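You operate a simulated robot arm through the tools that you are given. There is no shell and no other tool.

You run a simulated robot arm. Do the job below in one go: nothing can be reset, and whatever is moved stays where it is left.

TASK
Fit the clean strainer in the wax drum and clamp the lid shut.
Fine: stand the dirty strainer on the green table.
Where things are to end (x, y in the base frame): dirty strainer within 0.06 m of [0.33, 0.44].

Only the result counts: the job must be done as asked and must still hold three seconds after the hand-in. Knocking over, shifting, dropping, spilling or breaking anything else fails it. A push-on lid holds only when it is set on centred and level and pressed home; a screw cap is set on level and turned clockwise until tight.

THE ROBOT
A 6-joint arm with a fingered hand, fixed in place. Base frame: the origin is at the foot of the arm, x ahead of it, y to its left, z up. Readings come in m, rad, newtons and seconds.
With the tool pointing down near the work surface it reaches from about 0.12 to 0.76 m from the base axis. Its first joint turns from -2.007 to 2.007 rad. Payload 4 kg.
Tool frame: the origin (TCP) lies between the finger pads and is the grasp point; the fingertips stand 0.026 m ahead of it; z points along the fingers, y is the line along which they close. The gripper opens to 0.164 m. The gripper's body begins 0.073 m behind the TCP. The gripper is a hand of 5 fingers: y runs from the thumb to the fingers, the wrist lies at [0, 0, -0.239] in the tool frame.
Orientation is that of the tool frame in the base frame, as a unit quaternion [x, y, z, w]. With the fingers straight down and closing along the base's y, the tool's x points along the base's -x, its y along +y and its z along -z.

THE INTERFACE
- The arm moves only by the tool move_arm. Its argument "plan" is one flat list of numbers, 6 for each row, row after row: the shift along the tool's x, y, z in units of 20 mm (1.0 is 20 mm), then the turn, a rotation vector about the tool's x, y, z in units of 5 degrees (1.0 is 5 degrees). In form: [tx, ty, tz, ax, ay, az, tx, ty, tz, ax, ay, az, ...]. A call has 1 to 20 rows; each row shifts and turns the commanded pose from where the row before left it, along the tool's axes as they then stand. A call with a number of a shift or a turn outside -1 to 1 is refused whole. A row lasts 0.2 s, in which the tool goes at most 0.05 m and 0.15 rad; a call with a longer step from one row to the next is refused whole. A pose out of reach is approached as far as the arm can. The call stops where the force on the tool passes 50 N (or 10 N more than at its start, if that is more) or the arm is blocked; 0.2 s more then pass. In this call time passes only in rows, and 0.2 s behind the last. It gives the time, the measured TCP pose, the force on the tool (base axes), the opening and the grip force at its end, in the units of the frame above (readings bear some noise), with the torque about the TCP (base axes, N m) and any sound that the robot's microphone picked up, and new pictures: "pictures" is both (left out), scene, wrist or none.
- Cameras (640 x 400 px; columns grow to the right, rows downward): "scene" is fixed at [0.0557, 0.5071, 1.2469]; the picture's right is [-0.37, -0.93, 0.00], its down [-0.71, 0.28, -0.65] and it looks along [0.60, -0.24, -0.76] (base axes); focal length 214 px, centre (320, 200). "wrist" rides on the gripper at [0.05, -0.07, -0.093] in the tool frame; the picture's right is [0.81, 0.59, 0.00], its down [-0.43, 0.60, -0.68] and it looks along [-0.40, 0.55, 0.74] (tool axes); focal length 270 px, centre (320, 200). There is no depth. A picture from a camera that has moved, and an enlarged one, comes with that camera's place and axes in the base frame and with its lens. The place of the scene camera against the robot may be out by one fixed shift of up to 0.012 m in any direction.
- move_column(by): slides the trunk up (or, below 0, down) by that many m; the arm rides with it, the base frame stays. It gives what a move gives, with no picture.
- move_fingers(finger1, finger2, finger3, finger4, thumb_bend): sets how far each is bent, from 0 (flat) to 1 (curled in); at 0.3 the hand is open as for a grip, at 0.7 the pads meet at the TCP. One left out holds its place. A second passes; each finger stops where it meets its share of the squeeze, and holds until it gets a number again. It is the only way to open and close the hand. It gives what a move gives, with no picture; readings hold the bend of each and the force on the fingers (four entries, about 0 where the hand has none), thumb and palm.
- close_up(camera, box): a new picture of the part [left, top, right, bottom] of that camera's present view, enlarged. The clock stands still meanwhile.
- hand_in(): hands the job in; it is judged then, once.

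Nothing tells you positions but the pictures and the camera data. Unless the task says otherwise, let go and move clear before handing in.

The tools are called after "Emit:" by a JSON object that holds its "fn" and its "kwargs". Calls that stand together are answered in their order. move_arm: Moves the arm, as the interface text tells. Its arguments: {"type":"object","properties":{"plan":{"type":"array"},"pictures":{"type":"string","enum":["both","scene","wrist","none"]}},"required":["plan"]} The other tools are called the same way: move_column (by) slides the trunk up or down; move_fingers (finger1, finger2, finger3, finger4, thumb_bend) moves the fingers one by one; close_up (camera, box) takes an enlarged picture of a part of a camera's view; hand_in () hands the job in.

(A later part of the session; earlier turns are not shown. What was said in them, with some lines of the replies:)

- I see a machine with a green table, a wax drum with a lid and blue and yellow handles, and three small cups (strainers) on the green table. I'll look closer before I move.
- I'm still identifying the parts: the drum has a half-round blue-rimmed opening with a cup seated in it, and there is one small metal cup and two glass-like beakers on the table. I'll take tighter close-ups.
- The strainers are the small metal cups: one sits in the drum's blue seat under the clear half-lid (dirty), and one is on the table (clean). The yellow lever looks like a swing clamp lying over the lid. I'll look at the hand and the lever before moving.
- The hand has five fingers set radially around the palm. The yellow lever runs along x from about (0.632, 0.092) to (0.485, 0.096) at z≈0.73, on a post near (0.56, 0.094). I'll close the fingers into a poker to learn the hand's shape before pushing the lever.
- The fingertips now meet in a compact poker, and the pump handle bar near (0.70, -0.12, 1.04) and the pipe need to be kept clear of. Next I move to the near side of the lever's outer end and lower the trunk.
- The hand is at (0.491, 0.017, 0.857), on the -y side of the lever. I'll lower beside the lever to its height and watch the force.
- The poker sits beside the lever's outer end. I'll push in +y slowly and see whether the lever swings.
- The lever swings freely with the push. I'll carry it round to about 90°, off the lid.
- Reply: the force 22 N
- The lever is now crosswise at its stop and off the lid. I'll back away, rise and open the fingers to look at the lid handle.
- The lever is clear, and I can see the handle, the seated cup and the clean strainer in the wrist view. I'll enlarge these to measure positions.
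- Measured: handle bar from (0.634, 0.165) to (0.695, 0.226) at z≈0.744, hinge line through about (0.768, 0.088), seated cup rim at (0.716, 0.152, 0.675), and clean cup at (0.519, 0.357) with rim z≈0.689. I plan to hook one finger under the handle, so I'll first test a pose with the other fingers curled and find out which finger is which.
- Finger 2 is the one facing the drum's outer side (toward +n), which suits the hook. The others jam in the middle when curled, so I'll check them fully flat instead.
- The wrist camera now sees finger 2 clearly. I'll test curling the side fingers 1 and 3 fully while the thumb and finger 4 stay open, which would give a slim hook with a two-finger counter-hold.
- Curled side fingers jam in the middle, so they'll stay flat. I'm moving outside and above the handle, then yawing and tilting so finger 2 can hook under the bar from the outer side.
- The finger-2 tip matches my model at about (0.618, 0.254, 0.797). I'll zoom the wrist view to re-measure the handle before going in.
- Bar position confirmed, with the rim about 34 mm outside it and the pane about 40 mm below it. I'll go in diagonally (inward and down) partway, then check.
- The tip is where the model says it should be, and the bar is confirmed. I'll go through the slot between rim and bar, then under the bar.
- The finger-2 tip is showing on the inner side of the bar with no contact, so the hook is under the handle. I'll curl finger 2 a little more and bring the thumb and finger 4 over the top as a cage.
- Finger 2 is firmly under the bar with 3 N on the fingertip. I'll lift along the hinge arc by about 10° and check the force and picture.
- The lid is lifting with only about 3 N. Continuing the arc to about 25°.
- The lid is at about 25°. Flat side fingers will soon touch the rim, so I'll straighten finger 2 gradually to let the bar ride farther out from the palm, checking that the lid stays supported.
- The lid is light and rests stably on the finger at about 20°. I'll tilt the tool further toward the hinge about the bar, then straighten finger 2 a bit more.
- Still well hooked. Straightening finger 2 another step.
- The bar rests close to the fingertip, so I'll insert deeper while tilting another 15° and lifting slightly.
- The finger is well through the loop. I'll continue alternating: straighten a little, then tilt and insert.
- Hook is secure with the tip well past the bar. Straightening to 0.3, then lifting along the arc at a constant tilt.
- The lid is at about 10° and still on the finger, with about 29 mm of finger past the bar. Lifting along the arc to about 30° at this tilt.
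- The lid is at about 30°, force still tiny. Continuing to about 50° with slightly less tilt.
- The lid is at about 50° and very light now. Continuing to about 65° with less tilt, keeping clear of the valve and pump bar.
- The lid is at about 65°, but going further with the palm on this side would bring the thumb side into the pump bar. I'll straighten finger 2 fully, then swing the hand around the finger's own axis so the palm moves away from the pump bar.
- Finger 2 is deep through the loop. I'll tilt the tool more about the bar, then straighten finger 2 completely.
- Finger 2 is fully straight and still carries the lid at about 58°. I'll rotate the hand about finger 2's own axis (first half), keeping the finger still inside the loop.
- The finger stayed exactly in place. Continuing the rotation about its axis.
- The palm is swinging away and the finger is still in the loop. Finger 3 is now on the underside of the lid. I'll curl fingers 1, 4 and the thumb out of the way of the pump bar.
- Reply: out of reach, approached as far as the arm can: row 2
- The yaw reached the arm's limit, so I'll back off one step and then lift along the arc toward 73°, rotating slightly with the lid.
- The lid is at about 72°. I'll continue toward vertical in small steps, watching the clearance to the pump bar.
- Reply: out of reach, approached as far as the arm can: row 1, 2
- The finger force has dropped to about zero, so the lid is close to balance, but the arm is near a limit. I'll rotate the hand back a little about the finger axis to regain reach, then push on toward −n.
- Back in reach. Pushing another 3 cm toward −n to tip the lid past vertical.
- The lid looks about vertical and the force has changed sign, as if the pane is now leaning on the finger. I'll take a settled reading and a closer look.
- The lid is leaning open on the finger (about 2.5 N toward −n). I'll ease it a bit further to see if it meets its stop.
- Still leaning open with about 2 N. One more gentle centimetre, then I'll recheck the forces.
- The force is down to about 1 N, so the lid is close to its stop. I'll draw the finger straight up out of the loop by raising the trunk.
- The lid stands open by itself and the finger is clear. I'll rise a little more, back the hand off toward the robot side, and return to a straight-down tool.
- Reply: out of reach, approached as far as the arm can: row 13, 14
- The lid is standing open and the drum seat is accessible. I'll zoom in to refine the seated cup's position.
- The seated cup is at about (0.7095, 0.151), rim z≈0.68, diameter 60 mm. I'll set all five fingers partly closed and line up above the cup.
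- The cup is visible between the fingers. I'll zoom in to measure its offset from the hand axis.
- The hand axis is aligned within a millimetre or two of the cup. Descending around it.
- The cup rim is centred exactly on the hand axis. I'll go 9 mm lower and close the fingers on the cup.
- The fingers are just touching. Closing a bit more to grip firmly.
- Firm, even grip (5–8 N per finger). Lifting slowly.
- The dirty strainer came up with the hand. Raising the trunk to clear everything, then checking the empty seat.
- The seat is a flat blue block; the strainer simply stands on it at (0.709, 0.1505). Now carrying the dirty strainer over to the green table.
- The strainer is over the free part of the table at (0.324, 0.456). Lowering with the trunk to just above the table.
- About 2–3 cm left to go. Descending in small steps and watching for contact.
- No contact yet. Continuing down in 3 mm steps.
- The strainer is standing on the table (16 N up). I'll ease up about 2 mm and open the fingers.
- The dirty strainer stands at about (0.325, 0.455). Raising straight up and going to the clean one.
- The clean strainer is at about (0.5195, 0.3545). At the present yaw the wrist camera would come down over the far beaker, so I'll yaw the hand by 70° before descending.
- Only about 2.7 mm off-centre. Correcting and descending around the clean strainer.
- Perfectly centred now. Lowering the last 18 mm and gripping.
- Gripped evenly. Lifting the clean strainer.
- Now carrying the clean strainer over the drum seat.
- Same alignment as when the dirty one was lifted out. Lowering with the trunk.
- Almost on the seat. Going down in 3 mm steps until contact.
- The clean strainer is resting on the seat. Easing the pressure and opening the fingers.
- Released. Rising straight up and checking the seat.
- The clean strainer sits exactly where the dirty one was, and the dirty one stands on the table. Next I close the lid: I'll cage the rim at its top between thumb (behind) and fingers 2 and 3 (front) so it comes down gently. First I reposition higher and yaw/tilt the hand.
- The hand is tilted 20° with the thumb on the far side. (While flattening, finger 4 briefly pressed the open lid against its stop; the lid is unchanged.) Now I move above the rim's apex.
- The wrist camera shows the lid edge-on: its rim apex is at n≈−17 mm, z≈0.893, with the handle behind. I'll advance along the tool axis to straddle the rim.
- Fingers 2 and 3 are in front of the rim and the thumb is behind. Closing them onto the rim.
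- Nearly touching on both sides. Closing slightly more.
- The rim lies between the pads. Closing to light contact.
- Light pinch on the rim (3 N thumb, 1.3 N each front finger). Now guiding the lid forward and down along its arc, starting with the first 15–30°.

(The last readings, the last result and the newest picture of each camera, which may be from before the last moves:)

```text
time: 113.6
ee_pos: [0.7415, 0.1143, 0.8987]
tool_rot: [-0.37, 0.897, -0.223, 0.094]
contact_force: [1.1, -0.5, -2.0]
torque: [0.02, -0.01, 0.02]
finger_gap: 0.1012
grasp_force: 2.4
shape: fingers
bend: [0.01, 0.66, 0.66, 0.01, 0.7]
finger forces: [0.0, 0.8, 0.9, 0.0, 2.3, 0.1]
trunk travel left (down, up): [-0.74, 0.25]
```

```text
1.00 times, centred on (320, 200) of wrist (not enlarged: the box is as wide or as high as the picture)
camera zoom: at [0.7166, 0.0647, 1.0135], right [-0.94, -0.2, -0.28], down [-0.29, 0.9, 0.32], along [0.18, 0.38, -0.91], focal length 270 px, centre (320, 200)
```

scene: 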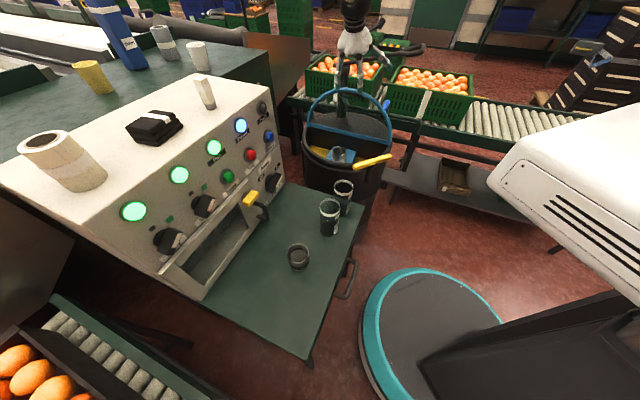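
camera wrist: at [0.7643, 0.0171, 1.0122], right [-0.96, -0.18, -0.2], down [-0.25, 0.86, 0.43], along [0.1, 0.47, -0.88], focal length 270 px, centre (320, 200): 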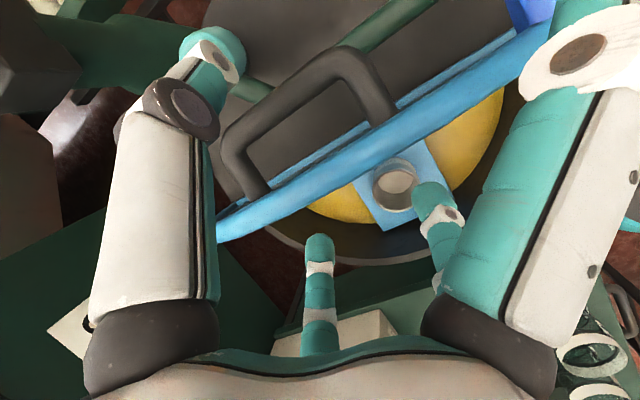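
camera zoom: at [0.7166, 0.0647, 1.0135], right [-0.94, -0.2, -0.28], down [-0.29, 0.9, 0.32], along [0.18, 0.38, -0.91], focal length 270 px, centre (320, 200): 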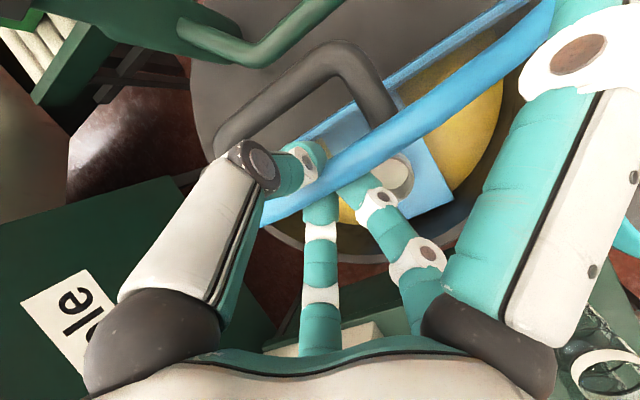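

The pinch carries the lid nicely (about 80°). Continuing through the next two stages.

Emit:
{"fn": "move_arm", "kwargs": {"plan": [0, 0.792, -0.2, 0.533, 0, 0, 0, 0.792, -0.2, 0.533, 0, 0, 0, 0.792, -0.2, 0.533, 0, 0], "pictures": "none"}}

Emit:
{"fn": "close_up", "kwargs": {"camera": "scene", "box": [295, 60, 405, 160]}}

Emit:
{"fn": "move_arm", "kwargs": {"plan": [0, 0.813, -0.105, 0.533, 0, 0, 0, 0.813, -0.105, 0.533, 0, 0, 0, 0.813, -0.105, 0.533, 0, 0], "pictures": "none"}}

Emit:
{"fn": "close_up", "kwargs": {"camera": "scene", "box": [295, 70, 405, 170]}}

Emit:
{"fn": "close_up", "kwargs": {"camera": "wrist", "box": [0, 0, 640, 400]}}

```text
time: 114.4
ee_pos: [0.7089, 0.1481, 0.884]
tool_rot: [-0.364, 0.879, -0.285, 0.118]
contact_force: [0.5, 0.2, -2.0]
torque: [0.03, 0.04, -0.06]
finger_gap: 0.1011
grasp_force: 2.1
shape: fingers
bend: [0.01, 0.66, 0.66, 0.01, 0.71]
finger forces: [0.0, 1.1, 1.3, 0.0, 1.3, 0.0]
trunk travel left (down, up): [-0.74, 0.25]
```

```text
4.00 times, centred on (350, 110) of scene
camera zoom: at [0.0557, 0.5071, 1.2469], right [-0.37, -0.93, 0.0], down [-0.71, 0.28, -0.65], along [0.6, -0.24, -0.76], focal length 858 px, centre (200, 560)
```

zoom: 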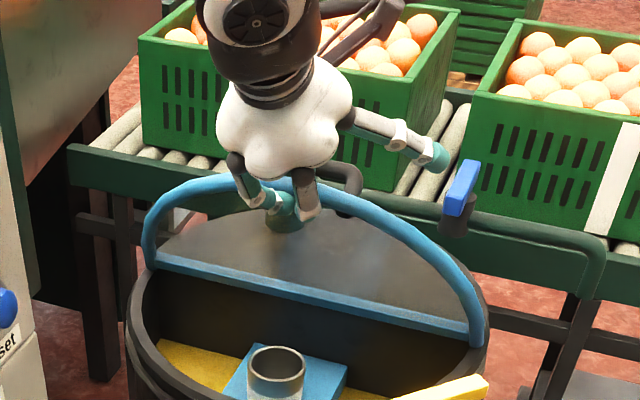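

```text
time: 115.2
ee_pos: [0.679, 0.1773, 0.8594]
tool_rot: [-0.354, 0.857, -0.346, 0.143]
contact_force: [0.6, 0.3, -2.4]
torque: [0.02, 0.0, 0.0]
finger_gap: 0.1013
grasp_force: 1.4
shape: fingers
bend: [0.01, 0.66, 0.66, 0.01, 0.71]
finger forces: [0.1, 1.2, 1.2, 0.1, 1.1, 0.1]
trunk travel left (down, up): [-0.74, 0.25]
```

```text
4.00 times, centred on (350, 120) of scene
camera zoom: at [0.0557, 0.5071, 1.2469], right [-0.37, -0.93, 0.0], down [-0.71, 0.28, -0.65], along [0.6, -0.24, -0.76], focal length 858 px, centre (200, 520)
```

zoom: 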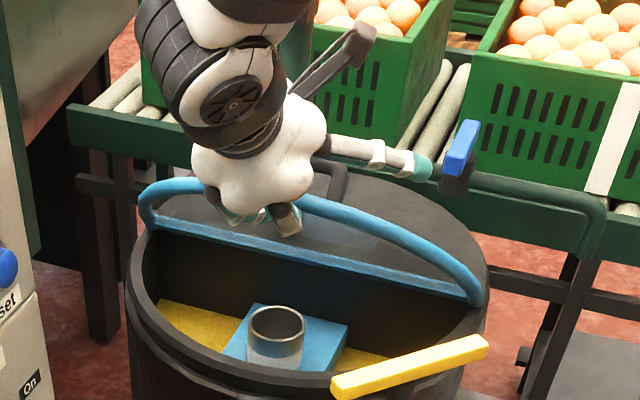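

```text
1.00 times, centred on (320, 200) of wrist (not enlarged: the box is as wide or as high as the picture)
camera zoom: at [0.6313, 0.1502, 0.9743], right [-0.87, -0.27, -0.41], down [-0.33, 0.94, 0.07], along [0.37, 0.2, -0.91], focal length 270 px, centre (320, 200)
```

zoom: 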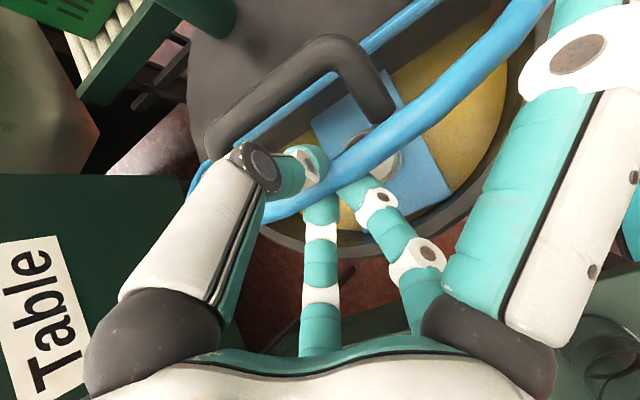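

The lid is at about 50°, still held securely. Continuing down to about 35°, then 20°.

Emit:
{"fn": "move_arm", "kwargs": {"plan": [0, 0.82, 0, 0.533, 0, 0, 0, 0.82, 0, 0.533, 0, 0, 0, 0.82, 0, 0.533, 0, 0], "pictures": "none"}}

Emit:
{"fn": "close_up", "kwargs": {"camera": "scene", "box": [295, 80, 405, 180]}}

Emit:
{"fn": "move_arm", "kwargs": {"plan": [0, 0.813, 0.09, 0.533, 0, 0, 0, 0.813, 0.09, 0.533, 0, 0], "pictures": "none"}}

Emit:
{"fn": "close_up", "kwargs": {"camera": "scene", "box": [295, 80, 405, 180]}}

Emit:
{"fn": "close_up", "kwargs": {"camera": "wrist", "box": [0, 0, 640, 400]}}

```text
time: 116.0
ee_pos: [0.655, 0.2007, 0.8241]
tool_rot: [-0.343, 0.831, -0.405, 0.169]
contact_force: [-0.3, -0.2, -2.6]
torque: [0.06, 0.01, 0.02]
finger_gap: 0.1018
grasp_force: 2.0
shape: fingers
bend: [0.01, 0.66, 0.66, 0.01, 0.71]
finger forces: [0.0, 1.2, 1.3, 0.0, 0.8, 0.0]
trunk travel left (down, up): [-0.74, 0.25]
```

```text
4.00 times, centred on (350, 130) of scene
camera zoom: at [0.0557, 0.5071, 1.2469], right [-0.37, -0.93, 0.0], down [-0.71, 0.28, -0.65], along [0.6, -0.24, -0.76], focal length 858 px, centre (200, 480)
```

zoom: 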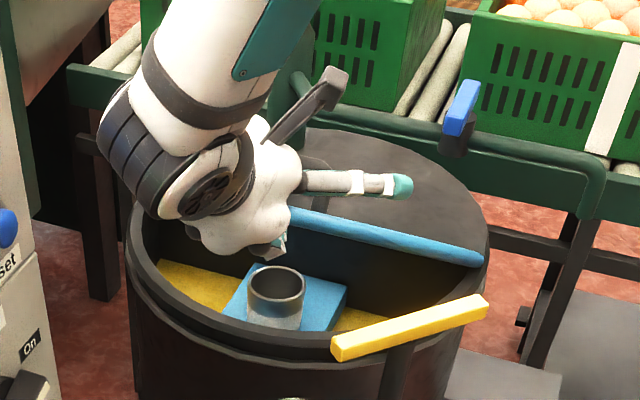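

```text
time: 116.6
ee_pos: [0.6435, 0.2128, 0.7958]
tool_rot: [-0.335, 0.811, -0.443, 0.184]
contact_force: [1.4, -0.5, -2.9]
torque: [-0.01, -0.01, -0.03]
finger_gap: 0.1015
grasp_force: 2.0
shape: fingers
bend: [0.01, 0.66, 0.66, 0.01, 0.71]
finger forces: [0.1, 1.1, 1.3, 0.0, 0.9, 0.0]
trunk travel left (down, up): [-0.74, 0.25]
```

```text
4.00 times, centred on (350, 130) of scene
camera zoom: at [0.0557, 0.5071, 1.2469], right [-0.37, -0.93, 0.0], down [-0.71, 0.28, -0.65], along [0.6, -0.24, -0.76], focal length 858 px, centre (200, 480)
```

zoom: 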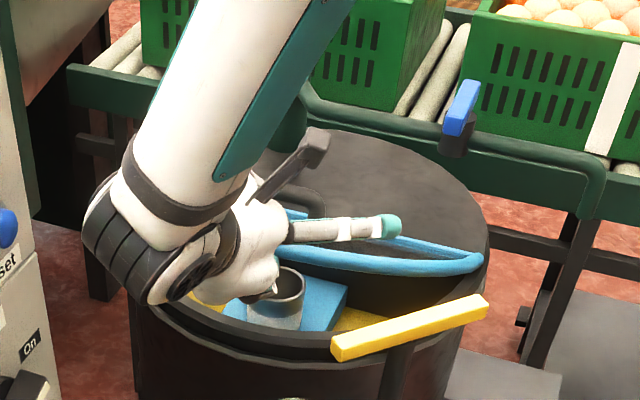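

```text
1.00 times, centred on (320, 200) of wrist (not enlarged: the box is as wide or as high as the picture)
camera zoom: at [0.5769, 0.2049, 0.9047], right [-0.8, -0.35, -0.5], down [-0.32, 0.94, -0.14], along [0.51, 0.05, -0.86], focal length 270 px, centre (320, 200)
```

zoom: 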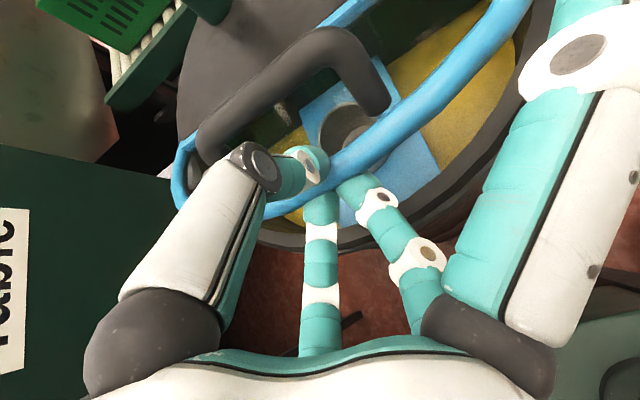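

The lid is at about 25°. Lowering to about 12°, just above the drum rim.

Emit:
{"fn": "move_arm", "kwargs": {"plan": [0, 0.72, 0.185, 0.32, 0, 0, 0, 0.72, 0.185, 0.32, 0, 0, 0, 0.6, 0.155, 0.32, 0, 0], "pictures": "none"}}

Emit:
{"fn": "close_up", "kwargs": {"camera": "scene", "box": [295, 80, 405, 180]}}

Emit:
{"fn": "close_up", "kwargs": {"camera": "wrist", "box": [0, 0, 640, 400]}}

```text
time: 117.4
ee_pos: [0.635, 0.2199, 0.755]
tool_rot: [-0.327, 0.791, -0.477, 0.198]
contact_force: [-1.5, 1.9, -1.7]
torque: [0.01, 0.04, 0.0]
finger_gap: 0.1016
grasp_force: 2.6
shape: fingers
bend: [0.01, 0.66, 0.66, 0.01, 0.72]
finger forces: [0.0, 1.6, 1.6, 0.0, 1.2, 0.1]
trunk travel left (down, up): [-0.74, 0.25]
```

```text
4.00 times, centred on (350, 130) of scene
camera zoom: at [0.0557, 0.5071, 1.2469], right [-0.37, -0.93, 0.0], down [-0.71, 0.28, -0.65], along [0.6, -0.24, -0.76], focal length 858 px, centre (200, 480)
```

zoom: 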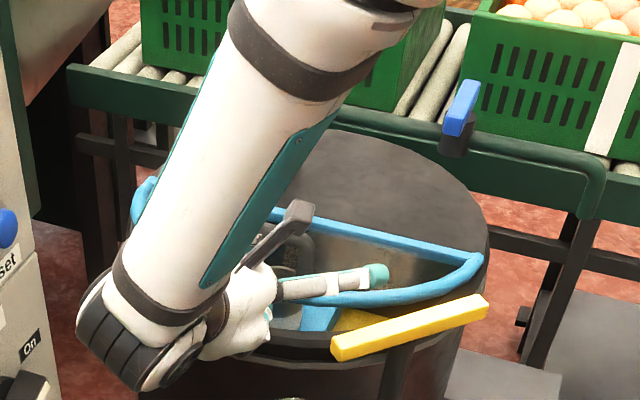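

```text
1.00 times, centred on (320, 200) of wrist (not enlarged: the box is as wide or as high as the picture)
camera zoom: at [0.5619, 0.2194, 0.86], right [-0.77, -0.38, -0.52], down [-0.31, 0.93, -0.21], along [0.56, 0.0, -0.83], focal length 270 px, centre (320, 200)
```

zoom: 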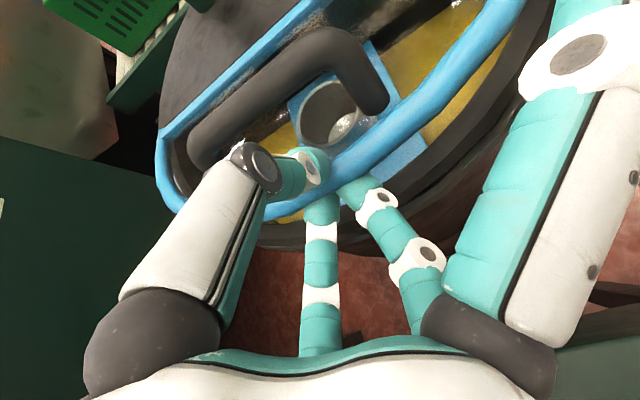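

The lid is about 12° open, resting on fingers 2 and 3. I'll open the thumb, then slide the supporting fingers out horizontally so the lid settles the last few centimetres.

Emit:
{"fn": "move_fingers", "kwargs": {"thumb_bend": 0.4}}

Emit:
{"fn": "move_arm", "kwargs": {"plan": [0, 0.47, 0.2, 0, 0, 0, 0, 0.3, -0.6, 0, 0, 0, 0, 0.35, -0.65, 0, 0, 0, 0, 0.4, -0.75, 0, 0, 0, 0, 0.4, -0.75, 0, 0, 0], "pictures": "none"}}

Emit:
{"fn": "close_up", "kwargs": {"camera": "scene", "box": [295, 80, 405, 180]}}

Emit:
{"fn": "close_up", "kwargs": {"camera": "wrist", "box": [0, 0, 640, 400]}}

```text
time: 118.4
ee_pos: [0.6337, 0.2203, 0.7559]
tool_rot: [-0.328, 0.791, -0.476, 0.198]
contact_force: [-1.4, 0.8, -1.2]
torque: [-0.01, 0.0, 0.03]
finger_gap: 0.103
grasp_force: 0.5
shape: fingers
bend: [0.01, 0.67, 0.67, 0.01, 0.41]
finger forces: [0.1, 0.0, 0.1, 0.0, 1.6, 0.0]
trunk travel left (down, up): [-0.74, 0.25]
```

```text
time: 119.6
ee_pos: [0.5891, 0.2656, 0.7453]
tool_rot: [-0.327, 0.792, -0.476, 0.198]
contact_force: [-0.4, -0.1, 0.9]
torque: [0.0, 0.0, -0.02]
finger_gap: 0.1035
grasp_force: 0.0
shape: fingers
bend: [0.01, 0.67, 0.67, 0.01, 0.4]
finger forces: [0.1, 0.0, 0.0, 0.0, 0.0, 0.0]
trunk travel left (down, up): [-0.74, 0.25]
```

```text
4.00 times, centred on (350, 130) of scene
camera zoom: at [0.0557, 0.5071, 1.2469], right [-0.37, -0.93, 0.0], down [-0.71, 0.28, -0.65], along [0.6, -0.24, -0.76], focal length 858 px, centre (200, 480)
```

zoom: 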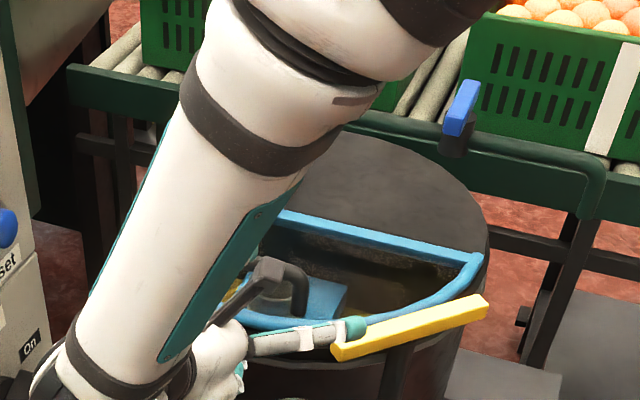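

```text
1.00 times, centred on (320, 200) of wrist (not enlarged: the box is as wide or as high as the picture)
camera zoom: at [0.517, 0.2643, 0.8504], right [-0.77, -0.38, -0.52], down [-0.31, 0.93, -0.21], along [0.56, 0.0, -0.83], focal length 270 px, centre (320, 200)
```

zoom: 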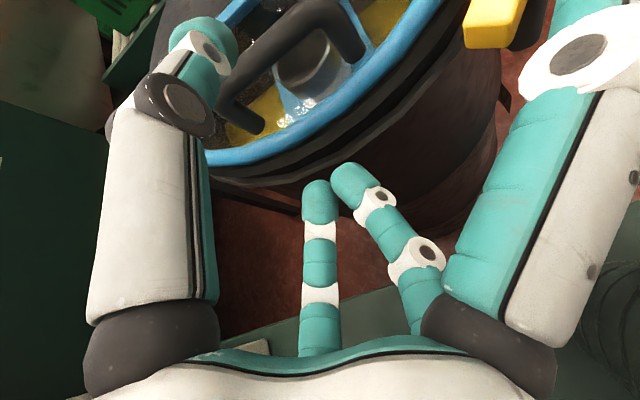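

The lid is down and the hand is clear of it. Rising and straightening the hand back to pointing down.

Emit:
{"fn": "move_column", "kwargs": {"by": 0.15}}

Emit:
{"fn": "move_arm", "kwargs": {"plan": [0, 0, 0, -1, 0, 0, 0, 0, 0, -1, 0, 0, 0, 0, 0, -1, 0, 0, 0, 0, 0, -1, 0, 0, 0, 0, 0, -1, 0, 0, 0, 0, 0, -1, 0, 0, 0, 0, 0, -1, 0, 0, 0, 0, 0, -1, 0, 0, 0, 0, 0, -1, 0, 0, 0, 0, 0, -1, 0, 0, 0, 0, 0, -1, 0, 0, 0, 0, 0, -1, 0, 0], "pictures": "none"}}

Emit:
{"fn": "move_arm", "kwargs": {"plan": [0, 0, 0, -0.4, 0, 1, 0, 0, 0, 0, 0, 1, 0, 0, 0, 0, 0, 1, 0, 0, 0, 0, 0, 1, 0, 0, 0, 0, 0, 1, 0, 0, 0, 0, 0, 1, 0, 0, 0, 0, 0, 1, 0, 0, 0, 0, 0, 1, 0, 0, 0, 0, 0, 1], "pictures": "both"}}

Emit:
{"fn": "close_up", "kwargs": {"camera": "scene", "box": [295, 90, 405, 190]}}

```text
time: 121.4
ee_pos: [0.591, 0.2656, 0.8954]
tool_rot: [-0.328, 0.792, -0.476, 0.198]
contact_force: [0.1, 0.1, -0.1]
torque: [-0.01, 0.01, 0.05]
finger_gap: 0.1036
grasp_force: 0.1
shape: fingers
bend: [0.01, 0.67, 0.67, 0.01, 0.4]
finger forces: [0.0, 0.0, 0.0, 0.0, 0.0, 0.0]
trunk travel left (down, up): [-0.89, 0.1]
```

```text
time: 124.0
ee_pos: [0.5892, 0.2654, 0.8951]
tool_rot: [-0.383, 0.924, -0.017, 0.008]
contact_force: [0.0, 0.0, -0.1]
torque: [0.01, 0.02, -0.02]
finger_gap: 0.1037
grasp_force: 0.0
shape: fingers
bend: [0.01, 0.67, 0.67, 0.01, 0.4]
finger forces: [0.0, 0.0, 0.0, 0.0, 0.1, 0.0]
trunk travel left (down, up): [-0.89, 0.1]
```

```text
time: 126.0
ee_pos: [0.5892, 0.266, 0.8964]
tool_rot: [0.001, 1.0, 0.0, 0.002]
contact_force: [0.7, 0.1, -0.1]
torque: [0.01, -0.02, 0.0]
finger_gap: 0.1037
grasp_force: 0.0
shape: fingers
bend: [0.01, 0.67, 0.67, 0.01, 0.4]
finger forces: [0.0, 0.0, 0.0, 0.0, 0.0, 0.0]
trunk travel left (down, up): [-0.89, 0.1]
camera wrist: at [0.5376, 0.195, 0.9884], right [-0.81, 0.59, 0.0], down [0.43, 0.59, 0.68], along [0.4, 0.55, -0.73], focal length 270 px, centre (320, 200)
```

scene: 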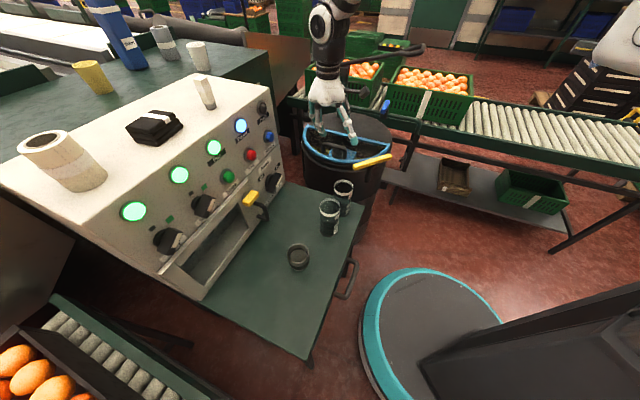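
wrist: 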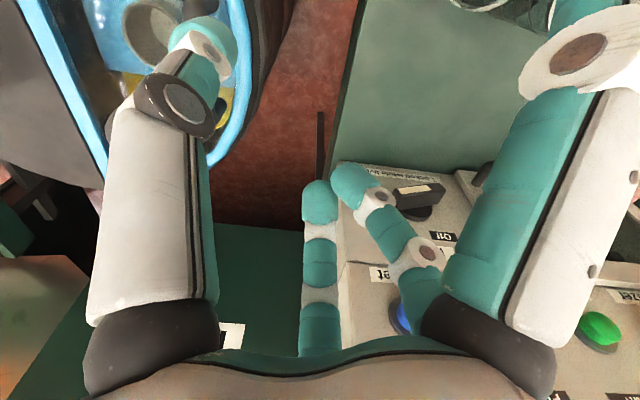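

```text
4.00 times, centred on (350, 140) of scene
camera zoom: at [0.0557, 0.5071, 1.2469], right [-0.37, -0.93, 0.0], down [-0.71, 0.28, -0.65], along [0.6, -0.24, -0.76], focal length 858 px, centre (200, 440)
```

zoom: 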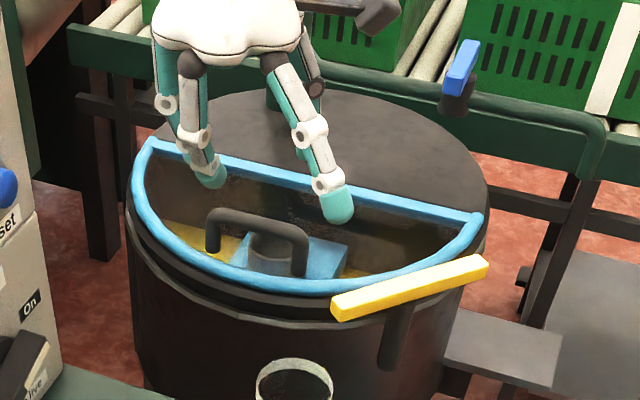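

The lid is fully down with the clean strainer under it. Now the clamp: I'll make a poker again, nudge the lever's inner end from the outside to start it turning, then push the outer end round to the clamped position.

Emit:
{"fn": "move_fingers", "kwargs": {"finger1": 0.68, "finger2": 0.68, "finger3": 0.68, "finger4": 0.68, "thumb_bend": 0.68}}

Emit:
{"fn": "move_arm", "kwargs": {"plan": [0.42, -0.95, 0, 0, 0, 0, 0.42, -0.95, 0, 0, 0, 0, 0.42, -0.95, 0, 0, 0, 0, 0.42, -0.95, 0, 0, 0, 0, 0.42, -0.95, 0, 0, 0, 0, 0.42, -0.95, 0, 0, 0, 0, 0.42, -0.95, 0, 0, 0, 0, 0.42, -0.95, 0, 0, 0, 0, 0.42, -0.95, 0, 0, 0, 0, 0.42, -0.95, 0, 0, 0, 0, 0.42, -0.95, 0, 0, 0, 0, 0.42, -0.95, 0, 0, 0, 0], "pictures": "none"}}

Emit:
{"fn": "move_column", "kwargs": {"by": -0.11}}

Emit:
{"fn": "move_arm", "kwargs": {"plan": [0, 0, 0.5, 0, 0, 0], "pictures": "both"}}

Emit:
{"fn": "close_up", "kwargs": {"camera": "scene", "box": [320, 90, 440, 200]}}

```text
time: 127.0
ee_pos: [0.5908, 0.2655, 0.8946]
tool_rot: [0.0, 1.0, 0.0, 0.002]
contact_force: [0.1, -0.3, -0.1]
torque: [0.02, 0.0, 0.0]
finger_gap: 0.0001
grasp_force: 0.1
shape: fingers
bend: [0.67, 0.68, 0.68, 0.67, 0.68]
finger forces: [0.1, 0.0, 0.0, 0.0, 0.1, 0.0]
trunk travel left (down, up): [-0.89, 0.1]
```

```text
time: 129.6
ee_pos: [0.4883, 0.0374, 0.8958]
tool_rot: [0.0, 1.0, 0.001, 0.002]
contact_force: [0.2, -0.1, -0.4]
torque: [0.0, 0.0, -0.01]
finger_gap: 0.0002
grasp_force: 0.1
shape: fingers
bend: [0.67, 0.68, 0.68, 0.67, 0.68]
finger forces: [0.0, 0.1, 0.0, 0.0, 0.0, 0.0]
trunk travel left (down, up): [-0.89, 0.1]
```

```text
time: 131.0
ee_pos: [0.4902, 0.0379, 0.7851]
tool_rot: [-0.001, 1.0, 0.0, 0.001]
contact_force: [0.0, -0.3, -0.6]
torque: [-0.02, 0.0, 0.0]
finger_gap: 0.0001
grasp_force: 0.1
shape: fingers
bend: [0.67, 0.68, 0.68, 0.67, 0.68]
finger forces: [0.1, 0.0, 0.1, 0.0, 0.0, 0.1]
trunk travel left (down, up): [-0.78, 0.21]
```

```text
time: 131.4
ee_pos: [0.4904, 0.0376, 0.7754]
tool_rot: [0.0, 1.0, 0.0, 0.001]
contact_force: [0.5, -0.3, -0.7]
torque: [-0.02, 0.0, 0.01]
finger_gap: 0.0
grasp_force: 0.1
shape: fingers
bend: [0.67, 0.68, 0.68, 0.67, 0.68]
finger forces: [0.0, 0.1, 0.0, 0.0, 0.0, 0.1]
trunk travel left (down, up): [-0.78, 0.21]
camera wrist: at [0.4377, -0.033, 0.8683], right [-0.81, 0.59, 0.0], down [0.43, 0.59, 0.68], along [0.4, 0.55, -0.73], focal length 270 px, centre (320, 200)
```

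scene: 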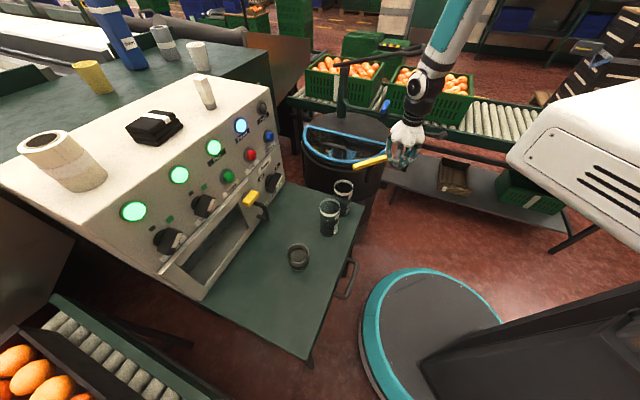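
wrist: 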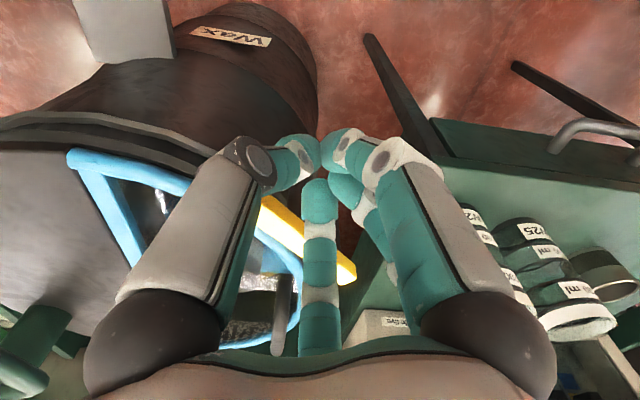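

```text
3.64 times, centred on (380, 145) of scene
camera zoom: at [0.0557, 0.5071, 1.2469], right [-0.37, -0.93, 0.0], down [-0.71, 0.28, -0.65], along [0.6, -0.24, -0.76], focal length 780 px, centre (102, 400)
```

zoom: 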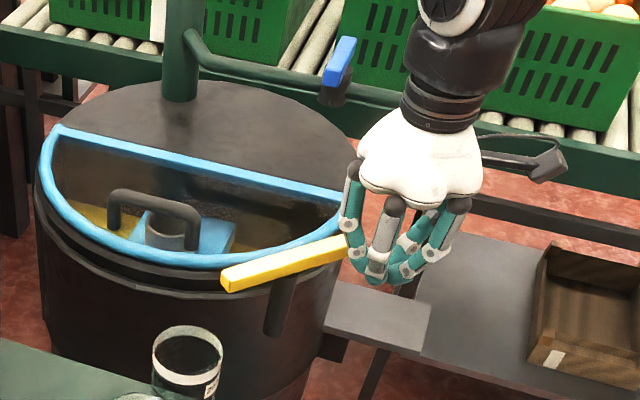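

Poker is beside the lever's inner end on the outer side. Lowering and pushing gently toward the drum to start the lever turning back.

Emit:
{"fn": "move_arm", "kwargs": {"plan": [0, 0, 0.92, 0, 0, 0, 0, 0, 0.92, 0, 0, 0, -0.525, -0.063, 0, 0, 0, 0, -0.525, -0.063, 0, 0, 0, 0, -0.525, -0.063, 0, 0, 0, 0, -0.525, -0.063, 0, 0, 0, 0, -0.525, -0.063, 0, 0, 0, 0], "pictures": "none"}}

Emit:
{"fn": "close_up", "kwargs": {"camera": "scene", "box": [320, 90, 440, 200]}}

```text
time: 133.0
ee_pos: [0.5422, 0.031, 0.7372]
tool_rot: [0.0, 1.0, -0.001, 0.001]
contact_force: [-0.5, -1.4, 0.9]
torque: [0.04, 0.03, -0.02]
finger_gap: 0.0002
grasp_force: 0.4
shape: fingers
bend: [0.67, 0.68, 0.68, 0.67, 0.68]
finger forces: [0.0, 0.1, 0.8, 0.0, 0.0, 0.0]
trunk travel left (down, up): [-0.78, 0.21]
```

```text
3.64 times, centred on (380, 145) of scene
camera zoom: at [0.0557, 0.5071, 1.2469], right [-0.37, -0.93, 0.0], down [-0.71, 0.28, -0.65], along [0.6, -0.24, -0.76], focal length 780 px, centre (102, 400)
```

zoom: 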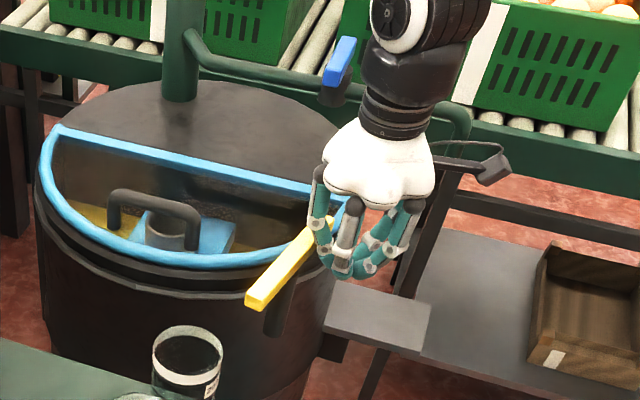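

The lever has turned about 37° toward clamped. Now I go round to the far side of its outer end to push it the rest of the way.

Emit:
{"fn": "move_arm", "kwargs": {"plan": [0.8, -0.2, 0, 0, 0, 0, 0.5, 0, -0.8, 0, 0, 0, 0, 0, -1, 0, 0, 0, 0, 0, -1, 0, 0, 0, 0, 0, -0.5, 0, 0, 0, -0.39, 0.99, 0, 0, 0, 0, -0.39, 0.99, 0, 0, 0, 0, -0.39, 0.99, 0, 0, 0, 0, -0.39, 0.99, 0, 0, 0, 0, -0.39, 0.99, 0, 0, 0, 0, -0.39, 0.99, 0, 0, 0, 0, -0.39, 0.99, 0, 0, 0, 0, -0.39, 0.99, 0, 0, 0, 0, -0.39, 0.99, 0, 0, 0, 0], "pictures": "none"}}

Emit:
{"fn": "close_up", "kwargs": {"camera": "scene", "box": [320, 90, 440, 200]}}

Emit:
{"fn": "close_up", "kwargs": {"camera": "wrist", "box": [0, 0, 640, 400]}}

```text
time: 136.0
ee_pos: [0.5864, 0.2055, 0.8047]
tool_rot: [0.002, 1.0, 0.0, 0.002]
contact_force: [0.7, 0.2, 0.8]
torque: [0.0, 0.0, 0.01]
finger_gap: 0.0001
grasp_force: 0.0
shape: fingers
bend: [0.67, 0.68, 0.68, 0.67, 0.68]
finger forces: [0.0, 0.0, 0.0, 0.0, 0.0, 0.0]
trunk travel left (down, up): [-0.78, 0.21]
```

```text
3.64 times, centred on (380, 145) of scene
camera zoom: at [0.0557, 0.5071, 1.2469], right [-0.37, -0.93, 0.0], down [-0.71, 0.28, -0.65], along [0.6, -0.24, -0.76], focal length 780 px, centre (102, 400)
```

zoom: 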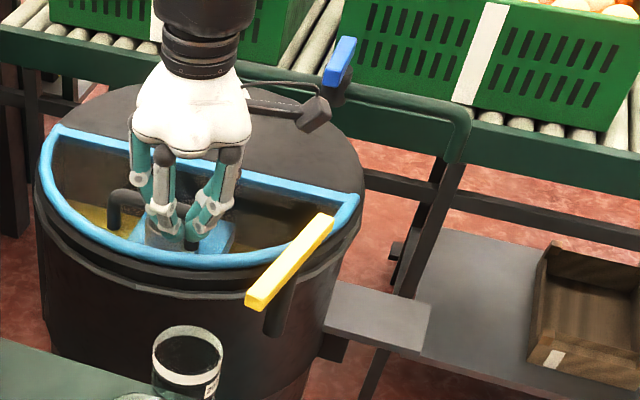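

```text
1.00 times, centred on (320, 200) of wrist (not enlarged: the box is as wide or as high as the picture)
camera zoom: at [0.5339, 0.135, 0.898], right [-0.81, 0.59, 0.0], down [0.43, 0.59, 0.68], along [0.4, 0.55, -0.73], focal length 270 px, centre (320, 200)
```

zoom: 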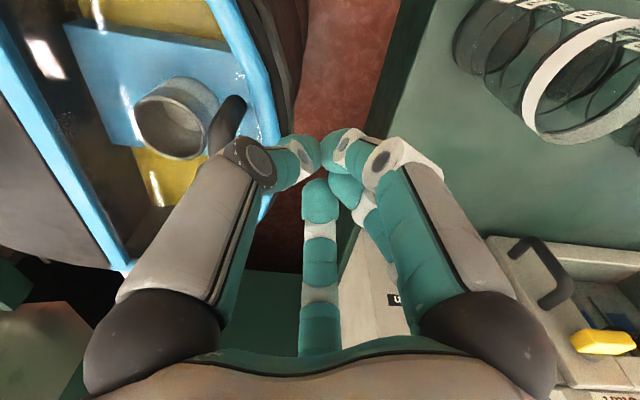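

I'm on the far side of the lever's outer end. Lowering and pushing it round toward the radial (clamped) position.

Emit:
{"fn": "move_arm", "kwargs": {"plan": [0.66, 0, 0, 0, 0, 0, 0.66, 0, 0, 0, 0, 0, 0, 0, 0.83, 0, 0, 0, 0, 0, 0.83, 0, 0, 0, 0, 0, 0.83, 0, 0, 0, 0, 0, 0.83, 0, 0, 0], "pictures": "none"}}

Emit:
{"fn": "move_arm", "kwargs": {"plan": [0.175, -0.825, 0, 0, 0, 0, 0.175, -0.825, 0, 0, 0, 0, 0.41, -0.235, 0, 0, 0, 0, 0.41, -0.235, 0, 0, 0, 0, 0.575, -0.29, 0, 0, 0, 0, 0.75, -0.61, 0, 0, 0, 0], "pictures": "none"}}

Emit:
{"fn": "close_up", "kwargs": {"camera": "scene", "box": [320, 90, 440, 200]}}

```text
time: 137.4
ee_pos: [0.5604, 0.2058, 0.7387]
tool_rot: [0.0, 1.0, 0.0, 0.001]
contact_force: [-0.2, 0.0, 0.1]
torque: [0.03, -0.01, 0.01]
finger_gap: 0.0
grasp_force: 0.1
shape: fingers
bend: [0.67, 0.68, 0.68, 0.67, 0.68]
finger forces: [0.0, 0.1, 0.0, 0.1, 0.0, 0.1]
trunk travel left (down, up): [-0.78, 0.21]
```

```text
time: 138.8
ee_pos: [0.509, 0.1455, 0.7391]
tool_rot: [0.001, 1.0, 0.001, 0.002]
contact_force: [-0.2, -0.4, -0.6]
torque: [-0.02, 0.0, 0.06]
finger_gap: 0.0003
grasp_force: 0.0
shape: fingers
bend: [0.67, 0.68, 0.68, 0.67, 0.68]
finger forces: [0.0, 0.1, 0.1, 0.0, 0.0, 0.0]
trunk travel left (down, up): [-0.78, 0.21]
```

```text
3.64 times, centred on (380, 145) of scene
camera zoom: at [0.0557, 0.5071, 1.2469], right [-0.37, -0.93, 0.0], down [-0.71, 0.28, -0.65], along [0.6, -0.24, -0.76], focal length 780 px, centre (102, 400)
```

zoom: 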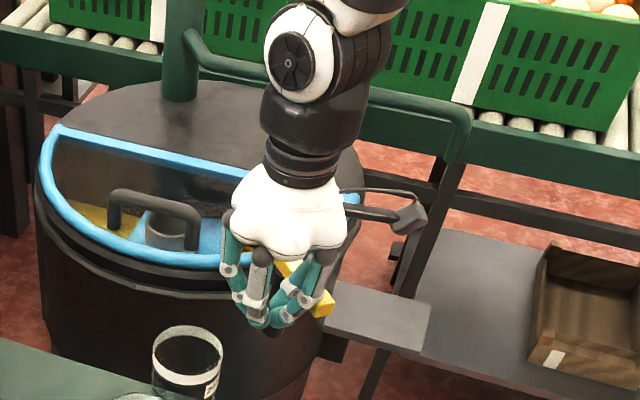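

The lever's outer end seems back at its original clamped place. I'll back off and compare.

Emit:
{"fn": "move_arm", "kwargs": {"plan": [0.2, 0.8, 0, 0, 0, 0, 0, 0.9, -0.5, 0, 0, 0, 0, 0.5, -1, 0, 0, 0, 0, 0, -1, 0, 0, 0, 0, 0, -1, 0, 0, 0, 0, 0, -1, 0, 0, 0], "pictures": "none"}}

Emit:
{"fn": "close_up", "kwargs": {"camera": "scene", "box": [320, 90, 440, 200]}}

Emit:
{"fn": "close_up", "kwargs": {"camera": "scene", "box": [350, 130, 410, 200]}}

Emit:
{"fn": "close_up", "kwargs": {"camera": "wrist", "box": [0, 0, 640, 400]}}

```text
time: 140.2
ee_pos: [0.5062, 0.1883, 0.8291]
tool_rot: [0.0, 1.0, -0.001, 0.002]
contact_force: [0.0, -0.6, -0.1]
torque: [0.0, -0.02, -0.03]
finger_gap: 0.0
grasp_force: 0.1
shape: fingers
bend: [0.67, 0.68, 0.68, 0.67, 0.68]
finger forces: [0.1, 0.0, 0.0, 0.1, 0.0, 0.1]
trunk travel left (down, up): [-0.78, 0.21]
```

```text
3.64 times, centred on (380, 145) of scene
camera zoom: at [0.0557, 0.5071, 1.2469], right [-0.37, -0.93, 0.0], down [-0.71, 0.28, -0.65], along [0.6, -0.24, -0.76], focal length 780 px, centre (102, 400)
```

zoom: 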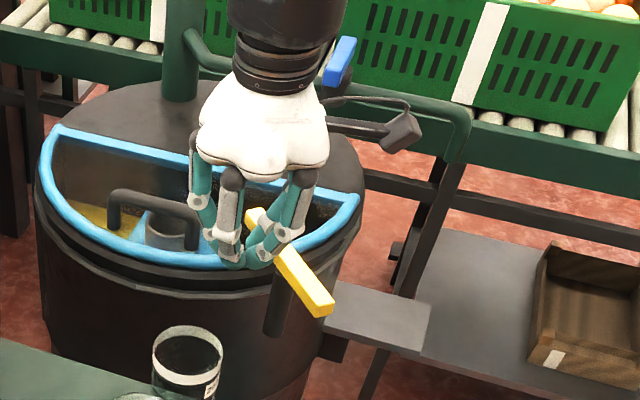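

```text
5.71 times, centred on (380, 165) of scene
camera zoom: at [0.0557, 0.5071, 1.2469], right [-0.37, -0.93, 0.0], down [-0.71, 0.28, -0.65], along [0.6, -0.24, -0.76], focal length 1226 px, centre (-23, 400)
```

zoom: 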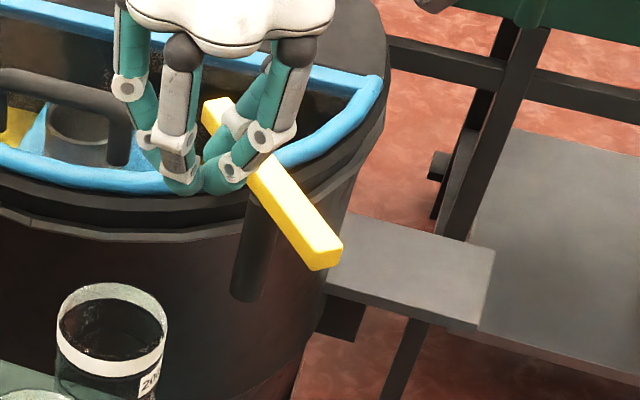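

```text
1.00 times, centred on (320, 200) of wrist (not enlarged: the box is as wide or as high as the picture)
camera zoom: at [0.4532, 0.1175, 0.9222], right [-0.81, 0.59, 0.0], down [0.43, 0.59, 0.68], along [0.4, 0.55, -0.73], focal length 270 px, centre (320, 200)
```

zoom: 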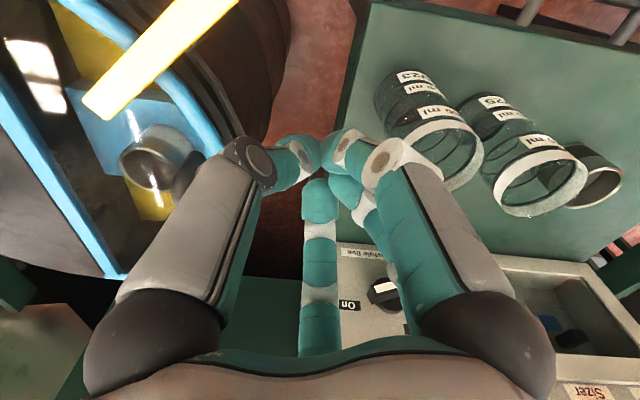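

The lever matches its original clamped position to within a pixel, and the lid is down. I'll move the arm clear and do a final check.

Emit:
{"fn": "move_column", "kwargs": {"by": 0.18}}

Emit:
{"fn": "move_arm", "kwargs": {"plan": [0.8, -0.95, 0, 0, 0, 0, 0.8, -0.95, 0, 0, 0, 0, 0.8, -0.95, 0, 0, 0, 0, 0.6, -0.95, 0, 0, 0, 0, 0.4, -0.95, 0, 0, 0, 0, 0, -0.95, 0, 0, 0, 0, 0, -0.95, 0, 0, 0, 0, 0, -0.95, 0, 0, 0, 0, 0, -0.95, 0, 0, 0, 0], "pictures": "both"}}

Emit:
{"fn": "close_up", "kwargs": {"camera": "scene", "box": [295, 90, 415, 200]}}

Emit:
{"fn": "close_up", "kwargs": {"camera": "scene", "box": [230, 160, 380, 290]}}

```text
time: 142.2
ee_pos: [0.5052, 0.1872, 1.0105]
tool_rot: [0.0, 1.0, 0.0, 0.002]
contact_force: [-0.7, 0.2, -0.2]
torque: [0.02, 0.0, 0.0]
finger_gap: 0.0002
grasp_force: 0.0
shape: fingers
bend: [0.67, 0.68, 0.68, 0.67, 0.68]
finger forces: [0.0, 0.0, 0.1, 0.0, 0.0, 0.0]
trunk travel left (down, up): [-0.96, 0.03]
```

```text
time: 144.2
ee_pos: [0.4382, 0.0169, 1.0086]
tool_rot: [0.0, 1.0, 0.0, 0.001]
contact_force: [0.5, -0.6, 0.1]
torque: [0.0, -0.01, 0.0]
finger_gap: 0.0
grasp_force: 0.0
shape: fingers
bend: [0.67, 0.68, 0.68, 0.67, 0.68]
finger forces: [0.0, 0.0, 0.1, 0.0, 0.1, 0.1]
trunk travel left (down, up): [-0.96, 0.03]
camera wrist: at [0.3854, -0.0544, 1.1011], right [-0.81, 0.59, 0.0], down [0.43, 0.59, 0.68], along [0.4, 0.55, -0.73], focal length 270 px, centre (320, 200)
```

scene: 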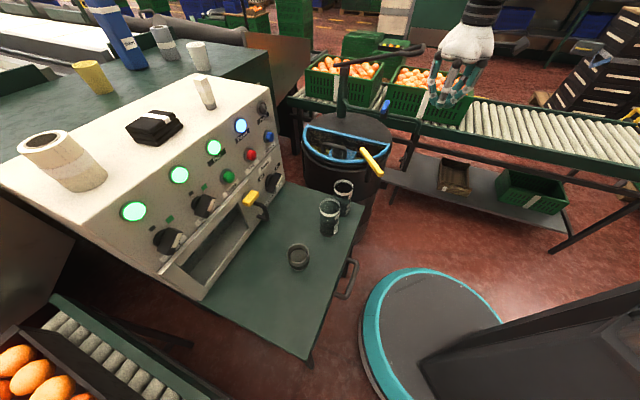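
wrist: 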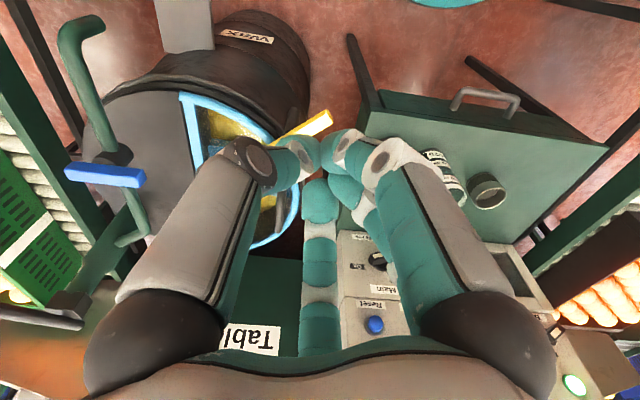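

```text
3.64 times, centred on (355, 145) of scene
camera zoom: at [0.0557, 0.5071, 1.2469], right [-0.37, -0.93, 0.0], down [-0.71, 0.28, -0.65], along [0.6, -0.24, -0.76], focal length 780 px, centre (193, 400)
```

zoom: 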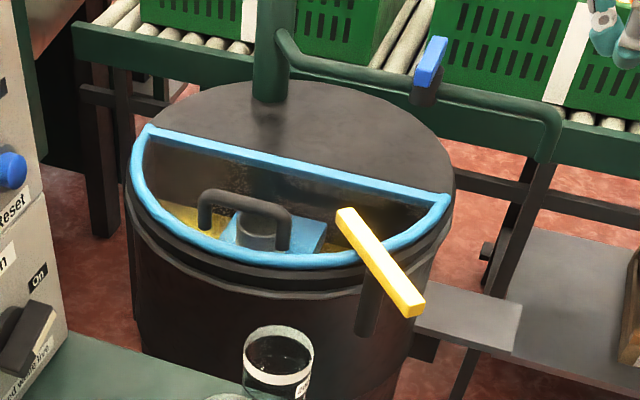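

```text
3.08 times, centred on (305, 225) of scene
camera zoom: at [0.0557, 0.5071, 1.2469], right [-0.37, -0.93, 0.0], down [-0.71, 0.28, -0.65], along [0.6, -0.24, -0.76], focal length 660 px, centre (366, 123)
```

zoom: 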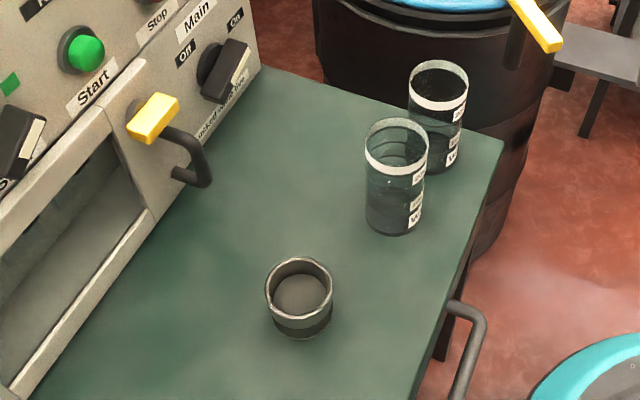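

Everything looks right. One last pair of zooms to compare the lid and lever with the start pictures.

Emit:
{"fn": "close_up", "kwargs": {"camera": "scene", "box": [295, 110, 395, 180]}}

Emit:
{"fn": "close_up", "kwargs": {"camera": "scene", "box": [350, 130, 410, 200]}}

Emit:
{"fn": "close_up", "kwargs": {"camera": "scene", "box": [290, 40, 430, 140]}}

```text
5.71 times, centred on (345, 145) of scene
camera zoom: at [0.0557, 0.5071, 1.2469], right [-0.37, -0.93, 0.0], down [-0.71, 0.28, -0.65], along [0.6, -0.24, -0.76], focal length 1226 px, centre (177, 514)
```

zoom: 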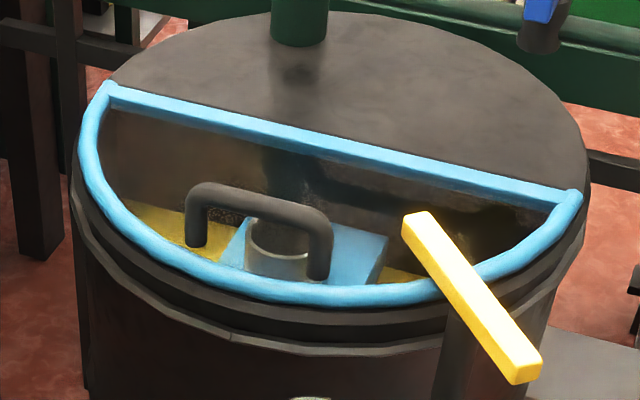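

```text
5.71 times, centred on (380, 165) of scene
camera zoom: at [0.0557, 0.5071, 1.2469], right [-0.37, -0.93, 0.0], down [-0.71, 0.28, -0.65], along [0.6, -0.24, -0.76], focal length 1226 px, centre (-23, 400)
```

zoom: 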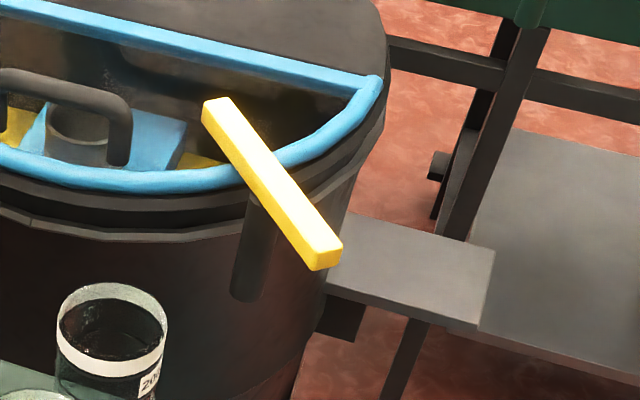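

```text
4.00 times, centred on (360, 90) of scene
camera zoom: at [0.0557, 0.5071, 1.2469], right [-0.37, -0.93, 0.0], down [-0.71, 0.28, -0.65], along [0.6, -0.24, -0.76], focal length 858 px, centre (160, 640)
```

zoom: 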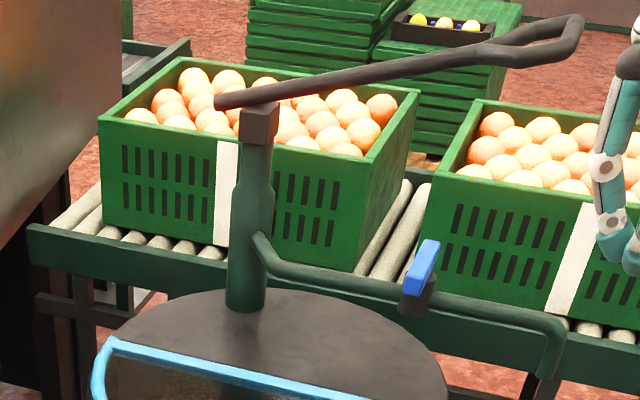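

The lid and lever look the same as in the start pictures. The clean strainer is under the lid, and the dirty one stands on the table at about (0.325, 0.455). The pump bar, valve and beakers look unmoved and the hand is clear, so I'm handing in.

Emit:
{"fn": "hand_in", "kwargs": {}}

```text
The job is handed in.
```

The clean strainer is in the wax drum and the lid is closed with the lever clamped. I've handed the job in; no verdict came back.

- **Clean strainer:** it stands on the blue seat at about (0.709, 0.151). That is within a millimetre or two of where the dirty one stood.
- **Lid and clamp:** in the last pictures the lid and the yellow lever look the same as at the start, when the lid was clamped. I judged the clamp by eye and did not push on the lever afterwards to feel for a stop.
- **Dirty strainer:** it stands on the green table at about (0.325, 0.455), roughly 0.016 m from the target.
- **Everything else:** the pump bar, blue valve and beakers look unmoved in the last pictures. One finger briefly pressed the open lid with about 7 N while I was reshaping the hand, but the lid did not move.
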